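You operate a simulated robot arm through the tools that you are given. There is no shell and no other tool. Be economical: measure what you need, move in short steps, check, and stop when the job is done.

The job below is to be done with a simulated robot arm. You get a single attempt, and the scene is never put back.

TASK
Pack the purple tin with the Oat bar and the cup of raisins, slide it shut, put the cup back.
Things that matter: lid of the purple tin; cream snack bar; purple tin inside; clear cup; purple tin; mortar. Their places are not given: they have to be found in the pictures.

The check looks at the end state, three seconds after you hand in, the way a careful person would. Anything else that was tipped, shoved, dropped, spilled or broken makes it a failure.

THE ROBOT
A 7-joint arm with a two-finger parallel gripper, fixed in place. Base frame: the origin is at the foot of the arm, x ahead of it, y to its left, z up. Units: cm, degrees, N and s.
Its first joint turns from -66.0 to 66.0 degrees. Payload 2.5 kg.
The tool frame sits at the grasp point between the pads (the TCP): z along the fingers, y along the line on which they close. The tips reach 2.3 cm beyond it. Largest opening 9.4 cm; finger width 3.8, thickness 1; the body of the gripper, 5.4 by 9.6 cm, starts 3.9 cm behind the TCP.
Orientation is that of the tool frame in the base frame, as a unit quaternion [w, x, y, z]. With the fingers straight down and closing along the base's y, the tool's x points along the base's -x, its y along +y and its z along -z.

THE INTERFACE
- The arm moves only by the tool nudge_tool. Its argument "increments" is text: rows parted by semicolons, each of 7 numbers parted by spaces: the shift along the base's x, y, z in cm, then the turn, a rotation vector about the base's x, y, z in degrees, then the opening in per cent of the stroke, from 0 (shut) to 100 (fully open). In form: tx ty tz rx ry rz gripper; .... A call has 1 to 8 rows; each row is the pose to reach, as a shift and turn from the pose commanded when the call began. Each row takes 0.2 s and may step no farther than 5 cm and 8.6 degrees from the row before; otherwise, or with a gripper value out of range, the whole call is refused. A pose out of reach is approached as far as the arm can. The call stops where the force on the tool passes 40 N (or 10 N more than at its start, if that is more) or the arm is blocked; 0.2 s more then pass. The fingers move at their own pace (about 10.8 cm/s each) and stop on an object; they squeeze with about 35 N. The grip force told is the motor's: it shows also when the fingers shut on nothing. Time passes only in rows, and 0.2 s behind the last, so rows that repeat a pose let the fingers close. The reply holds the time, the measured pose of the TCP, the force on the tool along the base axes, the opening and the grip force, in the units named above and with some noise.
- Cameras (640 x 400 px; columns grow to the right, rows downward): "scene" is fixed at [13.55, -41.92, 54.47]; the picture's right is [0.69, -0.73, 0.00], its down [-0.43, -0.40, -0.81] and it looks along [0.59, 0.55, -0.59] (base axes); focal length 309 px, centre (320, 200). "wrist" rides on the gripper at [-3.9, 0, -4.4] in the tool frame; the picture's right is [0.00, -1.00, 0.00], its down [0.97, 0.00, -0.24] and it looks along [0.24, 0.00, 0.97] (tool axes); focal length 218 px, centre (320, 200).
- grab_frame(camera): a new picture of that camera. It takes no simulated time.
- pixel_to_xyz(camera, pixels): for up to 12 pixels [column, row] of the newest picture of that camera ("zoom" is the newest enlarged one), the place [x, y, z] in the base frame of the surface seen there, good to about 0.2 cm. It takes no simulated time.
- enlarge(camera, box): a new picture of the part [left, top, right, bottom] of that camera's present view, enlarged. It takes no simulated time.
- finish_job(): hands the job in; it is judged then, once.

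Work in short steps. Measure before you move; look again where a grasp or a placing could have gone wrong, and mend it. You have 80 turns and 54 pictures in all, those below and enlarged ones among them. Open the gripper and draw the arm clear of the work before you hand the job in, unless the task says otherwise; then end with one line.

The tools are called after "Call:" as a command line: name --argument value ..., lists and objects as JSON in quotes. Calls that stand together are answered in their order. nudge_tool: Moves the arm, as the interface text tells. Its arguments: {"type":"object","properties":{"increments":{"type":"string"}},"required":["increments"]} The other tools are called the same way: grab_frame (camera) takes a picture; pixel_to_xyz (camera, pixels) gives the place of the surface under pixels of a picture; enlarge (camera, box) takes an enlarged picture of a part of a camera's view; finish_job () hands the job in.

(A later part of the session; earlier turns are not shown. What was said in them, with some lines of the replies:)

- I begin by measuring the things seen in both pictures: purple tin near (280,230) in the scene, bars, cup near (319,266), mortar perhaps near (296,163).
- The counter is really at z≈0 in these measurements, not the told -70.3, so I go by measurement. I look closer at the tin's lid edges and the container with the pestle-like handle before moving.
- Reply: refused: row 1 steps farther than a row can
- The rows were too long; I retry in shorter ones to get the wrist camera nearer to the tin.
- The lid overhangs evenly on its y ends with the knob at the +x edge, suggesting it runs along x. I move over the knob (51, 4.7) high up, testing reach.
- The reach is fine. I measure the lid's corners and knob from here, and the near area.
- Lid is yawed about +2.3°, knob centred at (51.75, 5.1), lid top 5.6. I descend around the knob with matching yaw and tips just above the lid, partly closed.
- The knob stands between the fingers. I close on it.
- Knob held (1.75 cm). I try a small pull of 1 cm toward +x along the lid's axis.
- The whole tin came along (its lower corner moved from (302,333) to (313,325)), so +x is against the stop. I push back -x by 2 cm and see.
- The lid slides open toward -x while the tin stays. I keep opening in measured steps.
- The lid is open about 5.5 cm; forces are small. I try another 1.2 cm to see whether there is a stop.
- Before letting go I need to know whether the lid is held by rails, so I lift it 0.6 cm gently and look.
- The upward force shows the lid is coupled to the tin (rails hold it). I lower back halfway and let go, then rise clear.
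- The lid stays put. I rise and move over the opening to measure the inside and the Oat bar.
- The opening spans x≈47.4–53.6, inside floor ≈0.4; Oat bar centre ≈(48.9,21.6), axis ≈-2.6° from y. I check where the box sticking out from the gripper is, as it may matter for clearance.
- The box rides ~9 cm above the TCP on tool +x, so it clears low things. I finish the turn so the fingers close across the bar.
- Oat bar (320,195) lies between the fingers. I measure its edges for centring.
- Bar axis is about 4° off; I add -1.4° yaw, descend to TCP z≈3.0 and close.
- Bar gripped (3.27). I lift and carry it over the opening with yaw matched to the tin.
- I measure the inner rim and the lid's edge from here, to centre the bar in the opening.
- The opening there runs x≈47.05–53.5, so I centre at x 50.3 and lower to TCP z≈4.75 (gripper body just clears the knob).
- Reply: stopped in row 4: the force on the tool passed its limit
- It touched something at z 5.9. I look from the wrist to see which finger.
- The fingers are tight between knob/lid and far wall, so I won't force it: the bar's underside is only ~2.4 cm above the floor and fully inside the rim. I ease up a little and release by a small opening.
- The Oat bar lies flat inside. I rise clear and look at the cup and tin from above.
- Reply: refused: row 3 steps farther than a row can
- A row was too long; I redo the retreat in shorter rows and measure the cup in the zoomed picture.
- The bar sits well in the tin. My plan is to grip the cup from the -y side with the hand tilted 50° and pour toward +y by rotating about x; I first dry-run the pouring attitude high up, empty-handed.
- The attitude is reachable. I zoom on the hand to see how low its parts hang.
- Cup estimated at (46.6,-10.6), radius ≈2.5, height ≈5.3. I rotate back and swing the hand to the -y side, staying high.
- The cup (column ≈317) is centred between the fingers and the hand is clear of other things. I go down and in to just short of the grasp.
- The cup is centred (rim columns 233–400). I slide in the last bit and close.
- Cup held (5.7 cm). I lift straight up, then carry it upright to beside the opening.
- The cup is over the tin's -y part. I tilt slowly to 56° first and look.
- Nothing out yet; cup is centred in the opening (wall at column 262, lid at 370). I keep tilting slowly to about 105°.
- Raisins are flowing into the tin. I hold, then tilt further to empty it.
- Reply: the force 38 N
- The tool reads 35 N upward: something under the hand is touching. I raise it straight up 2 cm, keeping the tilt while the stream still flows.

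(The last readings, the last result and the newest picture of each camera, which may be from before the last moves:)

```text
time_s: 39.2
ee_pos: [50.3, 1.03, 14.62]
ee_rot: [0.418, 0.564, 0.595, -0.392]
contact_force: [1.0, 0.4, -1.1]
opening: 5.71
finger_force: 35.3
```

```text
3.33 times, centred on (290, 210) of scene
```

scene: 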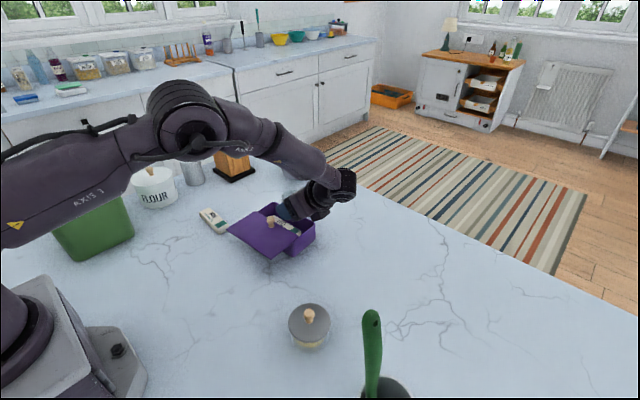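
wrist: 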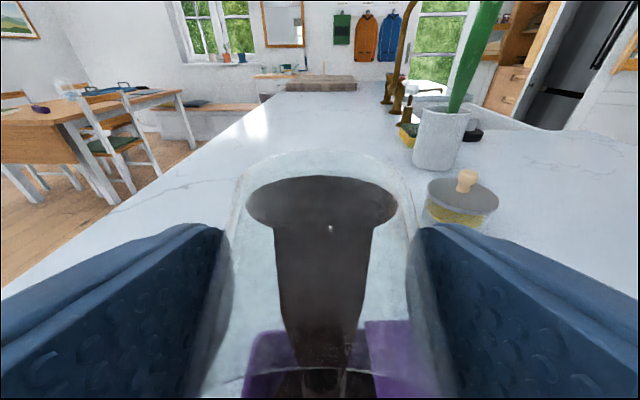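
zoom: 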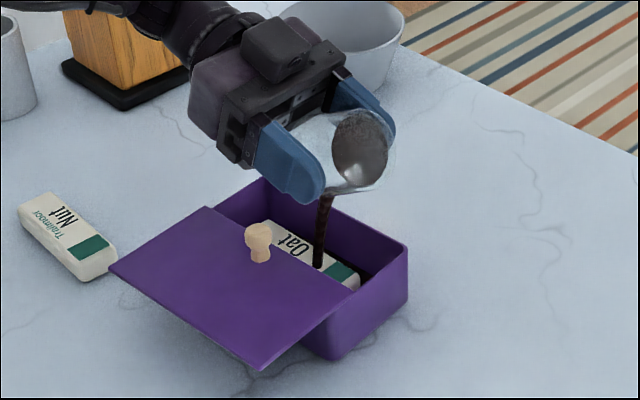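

Force is gone and the stream still falls inside. I hold on for it to empty.

Call:
nudge_tool --increments "0 0 0 0 0 0 0; 0 0 0 0 0 0 0; 0 0 0.3 -4 -0.16 0 0; 0 0 0.6 -8 -0.32 0 0; 0 0 0.6 -8 -0.32 0 0; 0 0 0.6 -8 -0.32 0 0; 0 0 0.6 -8 -0.32 0 0; 0 0 0.6 -8 -0.32 0 0"

Call:
nudge_tool --increments "0 0 0 0 0 0 0; 0 0 0 0 0 0 0; 0 0 0 0 0 0 0; 0 0 0 0 0 0 0; 0 0 0 0 0 0 0; 0 0 0 0 0 0 0; 0 0 0 0 0 0 0; 0 0 0 0 0 0 0"

Call:
grab_frame --camera "wrist"

```text
time_s: 41.0
ee_pos: [50.45, 1.01, 15.21]
ee_rot: [0.458, 0.534, 0.564, -0.432]
contact_force: [-0.6, 0.3, -2.0]
opening: 5.68
finger_force: 35.1
```

```text
time_s: 42.8
ee_pos: [50.29, 1.06, 15.19]
ee_rot: [0.458, 0.534, 0.565, -0.431]
contact_force: [-0.9, 0.0, -1.9]
opening: 5.7
finger_force: 34.9
```

```text
10 pictures are left
```

wrist: 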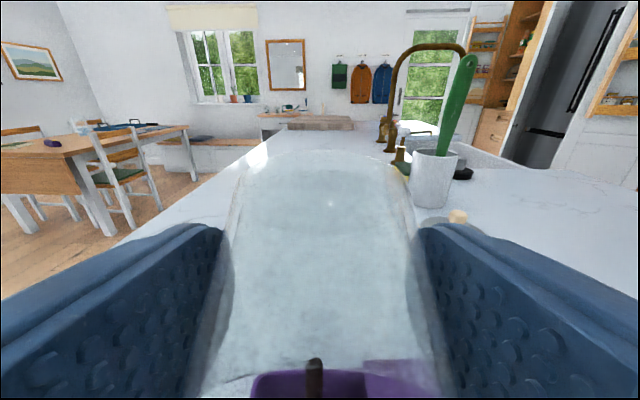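

The cup looks empty, with a last bit falling at (315,380). I wait a moment more, then begin turning the cup upright.

Call:
nudge_tool --increments "0 0 0 0 0 0 0; 0 0 0 0 0 0 0; 0 0 0 0 0 0 0; 0 0 0 0 0 0 0; 0 0 0 8 0.32 0 0; 0 0 0 16 0.64 0 0; 0 0 0 24 0.96 0 0; 0 0 0 32 1.28 0 0"

Call:
nudge_tool --increments "0 0 0 8 0.32 0 0; 0 0 0 16 0.64 0 0; 0 0 0 24 0.96 0 0; 0 0 0 32 1.28 0 0; 0 0 0 40 1.6 0 0; 0 0 0 48 1.92 0 0; 0 0 0 56 2.24 0 0; 0 0 0 64 2.56 0 0"

Call:
nudge_tool --increments "0 -1 0 8 0.32 0 0; 0 -2 0 16 0.64 0 0; 0 -3.5 0 24 0.96 0 0; 0 -5 0 32 1.28 0 0; -1 -7.5 0 32 1.28 0 0; -2 -10 0 32 1.28 0 0; -3.8 -12 0 32 1.28 0 0; -3.8 -12 0 32 1.28 0 0"

Call:
grab_frame --camera "scene"

```text
time_s: 44.6
ee_pos: [50.19, 1.05, 15.08]
ee_rot: [0.286, 0.635, 0.667, -0.264]
contact_force: [-0.5, -0.2, -1.2]
opening: 5.68
finger_force: 35.3
```

```text
time_s: 46.4
ee_pos: [50.41, 1.04, 15.14]
ee_rot: [-0.109, 0.684, 0.712, 0.116]
contact_force: [-0.1, 0.4, -1.1]
opening: 5.68
finger_force: 34.4
```

```text
time_s: 48.2
ee_pos: [46.54, -11.1, 15.29]
ee_rot: [-0.301, 0.63, 0.65, 0.3]
contact_force: [0.3, -0.1, -0.9]
opening: 5.7
finger_force: 35.0
```

```text
9 pictures are left
```

scene: 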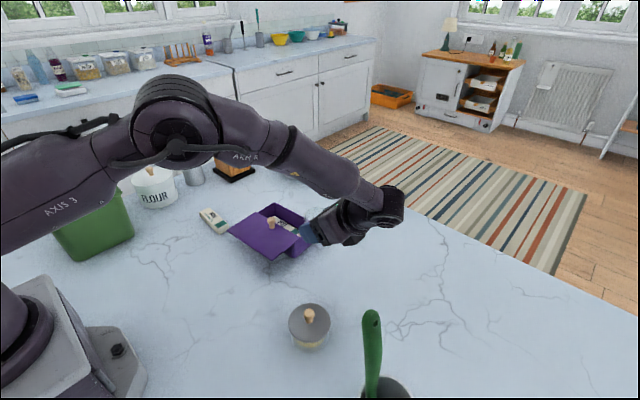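

Attitude is back as at the grasp. I lower the cup to its old place (46.6,-10.92, z 3.4).

Call:
nudge_tool --increments "0.06 0.15 -4 0 0 0 0; 0.06 0.15 -8 0 0 0 0; 0.06 0.15 -10.5 0 0 0 0; 0.06 0.15 -11.3 0 0 0 0; 0.06 0.15 -11.8 0 0 0 0; 0.06 0.15 -11.8 0 0 0 0"

```text
time_s: 49.6
ee_pos: [46.5, -10.91, 3.42]
ee_rot: [-0.299, 0.63, 0.651, 0.3]
contact_force: [0.2, 0.1, -0.8]
opening: 5.67
finger_force: 35.2
```

Barely no contact yet; I lower 0.1 more, open gradually and back out along the tool axis.

Call:
nudge_tool --increments "0 0 -0.1 0 0 0 0; 0 0 -0.1 0 0 0 0; 0 0 -0.1 0 0 0 66; 0 0 -0.1 0 0 0 80; 0 0 -0.1 0 0 0 90; 0 0 -0.1 0 0 0 90"

Call:
nudge_tool --increments "0 -1.5 1.25 0 0 0 90; 0 -3.5 2.9 0 0 0 90; 0 -6 5 0 0 0 90; 0 -6.5 9 0 0 0 90; 0 -6.5 13.5 0 0 0 90; 0 -6.5 17 0 0 0 90; 0 -6.5 17 0 0 0 90"

Call:
grab_frame --camera "wrist"

```text
time_s: 51.0
ee_pos: [46.58, -10.96, 3.27]
ee_rot: [-0.3, 0.63, 0.651, 0.298]
contact_force: [-0.6, -0.3, -0.2]
opening: 8.46
finger_force: 0.1
```

```text
time_s: 52.6
ee_pos: [46.52, -17.45, 20.34]
ee_rot: [-0.3, 0.631, 0.65, 0.3]
contact_force: [0.1, 0.6, 0.3]
opening: 8.45
finger_force: 0.1
```

```text
8 pictures are left
```

wrist: 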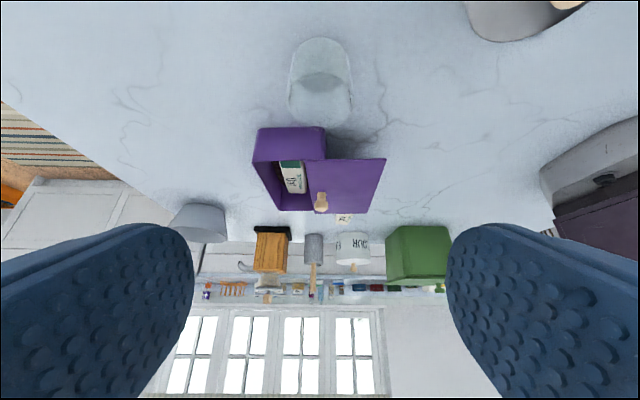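

The cup stands upright and empty in its place. I bring the hand upright over the lid's knob and measure it.

Call:
nudge_tool --increments "0 1 0 -8.4 -0.34 0 90; 0 4 0 -16.8 -0.67 0 90; 0 7.5 0 -25.2 -1 0 80; 0 11.5 0 -33.6 -1.34 0 80; 0 15.5 0 -42 -1.7 0 70; 0 19.3 0 -50.2 -2 0 70; -0.3 22.5 0 -50.2 -2 0 70; -0.3 22.5 0 -50.2 -2 0 70"

Call:
grab_frame --camera "wrist"

```text
time_s: 54.4
ee_pos: [46.4, 5.13, 20.28]
ee_rot: [0.007, 0.693, 0.721, 0.006]
contact_force: [-0.1, -0.3, 0.6]
opening: 6.57
finger_force: 0.1
```

```text
7 pictures are left
```

wrist: 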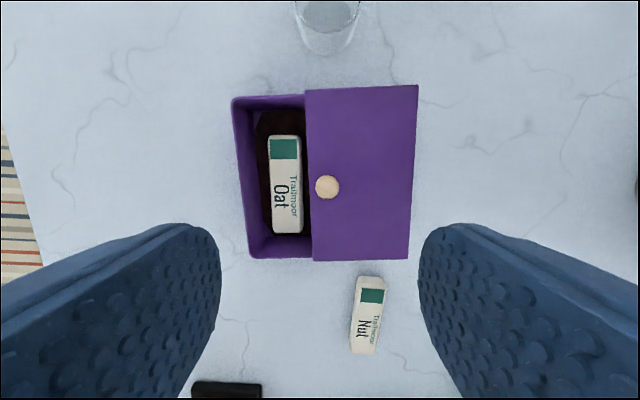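

Raisins lie around the bar, all inside, and none are seen outside. I measure the knob and the tin/lid edges.

Call:
pixel_to_xyz --camera "wrist" --pixels '[[327, 187], [310, 100], [312, 250], [414, 90], [406, 252], [236, 110], [249, 245], [262, 170], [285, 200], [259, 140]]'

```text
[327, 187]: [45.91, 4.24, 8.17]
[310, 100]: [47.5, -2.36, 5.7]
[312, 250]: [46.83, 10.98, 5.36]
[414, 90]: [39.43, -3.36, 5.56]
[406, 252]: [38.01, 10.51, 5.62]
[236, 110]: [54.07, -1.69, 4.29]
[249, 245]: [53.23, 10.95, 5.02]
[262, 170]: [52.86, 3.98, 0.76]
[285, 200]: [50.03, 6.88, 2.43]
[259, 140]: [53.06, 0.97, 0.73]
```

Knob is at (45.9, 4.25); the tin is yawed ~3.3°. I descend round the knob with fingers along x and close.

Call:
nudge_tool --increments "-0.25 -0.4 -4 0 0 1 60; -0.5 -0.88 -8 0 0 1 60; -0.5 -0.88 -11.7 0 0 1 60; -0.5 -0.88 -11.8 0 0 1 60; -0.5 -0.88 -11.8 0 0 1 20; -0.5 -0.88 -11.8 0 0 1 0; -0.5 -0.88 -11.8 0 0 1 0; -0.5 -0.88 -11.8 0 0 1 0"

```text
time_s: 56.2
ee_pos: [45.74, 4.24, 8.47]
ee_rot: [0.007, 0.686, 0.728, 0.005]
contact_force: [0.4, 0.6, 0.9]
opening: 1.72
finger_force: 35.1
```

Held. I slide the lid shut along the tin's axis, 6.2 cm first.

Call:
nudge_tool --increments "0.8 0.05 0 0 0 0 0; 1.7 0.1 0 0 0 0 0; 2.6 0.15 0 0 0 0 0; 3.5 0.19 0 0 0 0 0; 4.4 0.24 0 0 0 0 0; 5.3 0.29 0 0 0 0 0; 6.2 0.34 0 0 0 0 0; 6.2 0.34 0 0 0 0 0"

Call:
enlarge --camera "scene" --box '[235, 170, 345, 280]'

```text
time_s: 58.0
ee_pos: [52.06, 4.54, 8.67]
ee_rot: [0.007, 0.686, 0.727, 0.006]
contact_force: [-0.2, 1.1, 0.4]
opening: 1.75
finger_force: 35.2
```

```text
3.64 times, centred on (290, 225) of scene
```

zoom: 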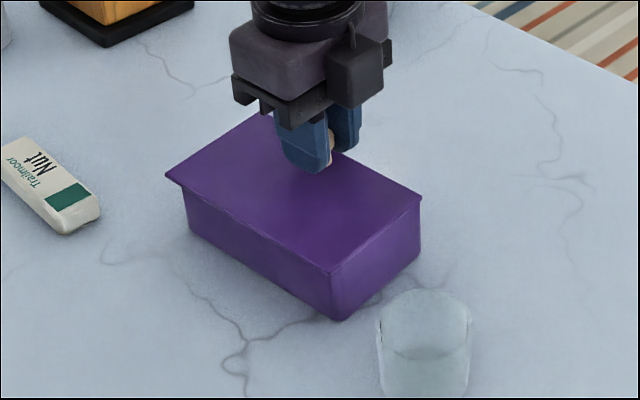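

Almost shut. I push the last 0.8 cm gently, until the stop is surely met.

Call:
nudge_tool --increments "0.2 0.01 0 0 0 0 0; 0.4 0.02 0 0 0 0 0; 0.6 0.03 0 0 0 0 0; 0.8 0.04 0 0 0 0 0; 0.8 0.04 0 0 0 0 0"

Call:
enlarge --camera "scene" --box '[235, 170, 345, 280]'

```text
time_s: 59.2
ee_pos: [52.88, 4.64, 8.57]
ee_rot: [0.005, 0.687, 0.727, 0.005]
contact_force: [-2.0, 1.0, 0.9]
opening: 1.73
finger_force: 34.6
```

```text
3.64 times, centred on (290, 225) of scene
```

zoom: 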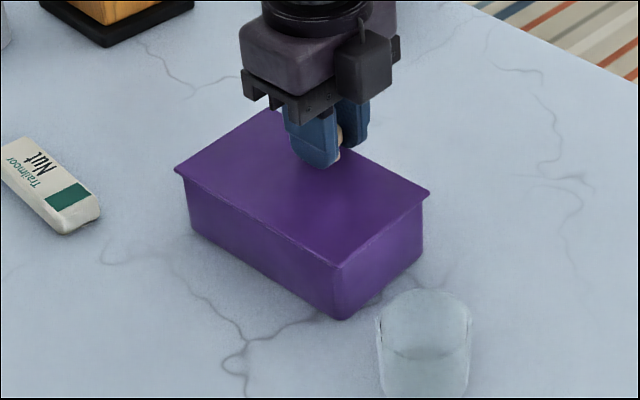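

Lid-to-tin offset now matches the original closed look and the force (-2 N) matches the stop. I give 0.2 cm more, release, and rise.

Call:
nudge_tool --increments "0.2 0.01 0 0 0 0 0; 0.2 0.01 0 0 0 0 0; 0.1 0 0 0 0 0 20; 0.1 0 0 0 0 0 45; 0.1 0 0 0 0 0 60; 0.1 0 4 0 0 0 60; 0 0 8.5 0 0 0 60; 0 0 12.5 0 0 0 60"

Call:
nudge_tool --increments "-4 0 2 0 0 0 80; -8 0 4 0 0 0 90; -12 0 6 0 0 0 100; -12 0 6 0 0 0 100"

Call:
grab_frame --camera "scene"

Call:
enlarge --camera "scene" --box '[235, 170, 345, 290]'

```text
time_s: 61.0
ee_pos: [52.76, 4.78, 21.25]
ee_rot: [0.006, 0.686, 0.728, 0.005]
contact_force: [0.2, 0.0, 0.0]
opening: 5.6
finger_force: 0.0
```

```text
time_s: 62.0
ee_pos: [40.73, 4.62, 27.17]
ee_rot: [0.006, 0.686, 0.728, 0.004]
contact_force: [0.2, -0.1, 1.2]
opening: 9.4
finger_force: 0.1
```

```text
4 pictures are left
```

scene: 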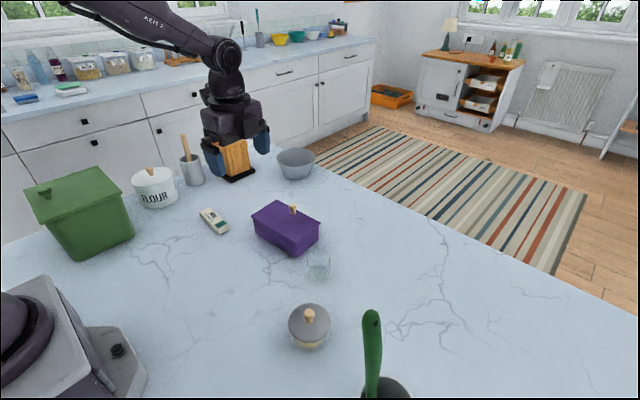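

```text
3.33 times, centred on (290, 230) of scene
```

zoom: 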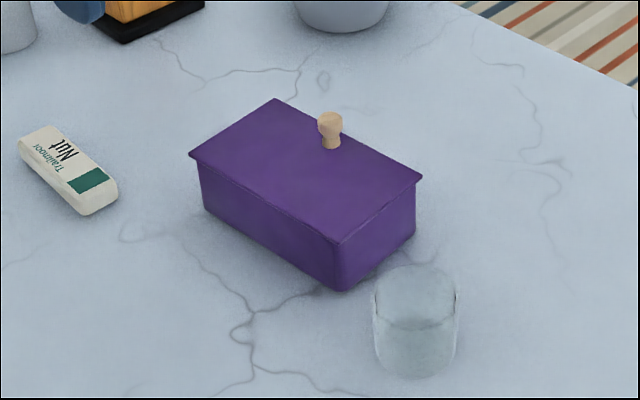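

The tin is shut, the cup stands empty at its old place (319,267), nothing is spilled and the Nut bar and the rest are untouched. The arm is clear and open, so I hand in.

Call:
finish_job

```text
The job is handed in.
```

I put the Oat bar and the raisins in the purple tin, slid it shut, and stood the empty cup back where it was. I saw no raisins spilled. The tin ended about 1 cm from where it started and turned a degree or so, from testing which way the lid slides and from the gripper touching it during the pour.
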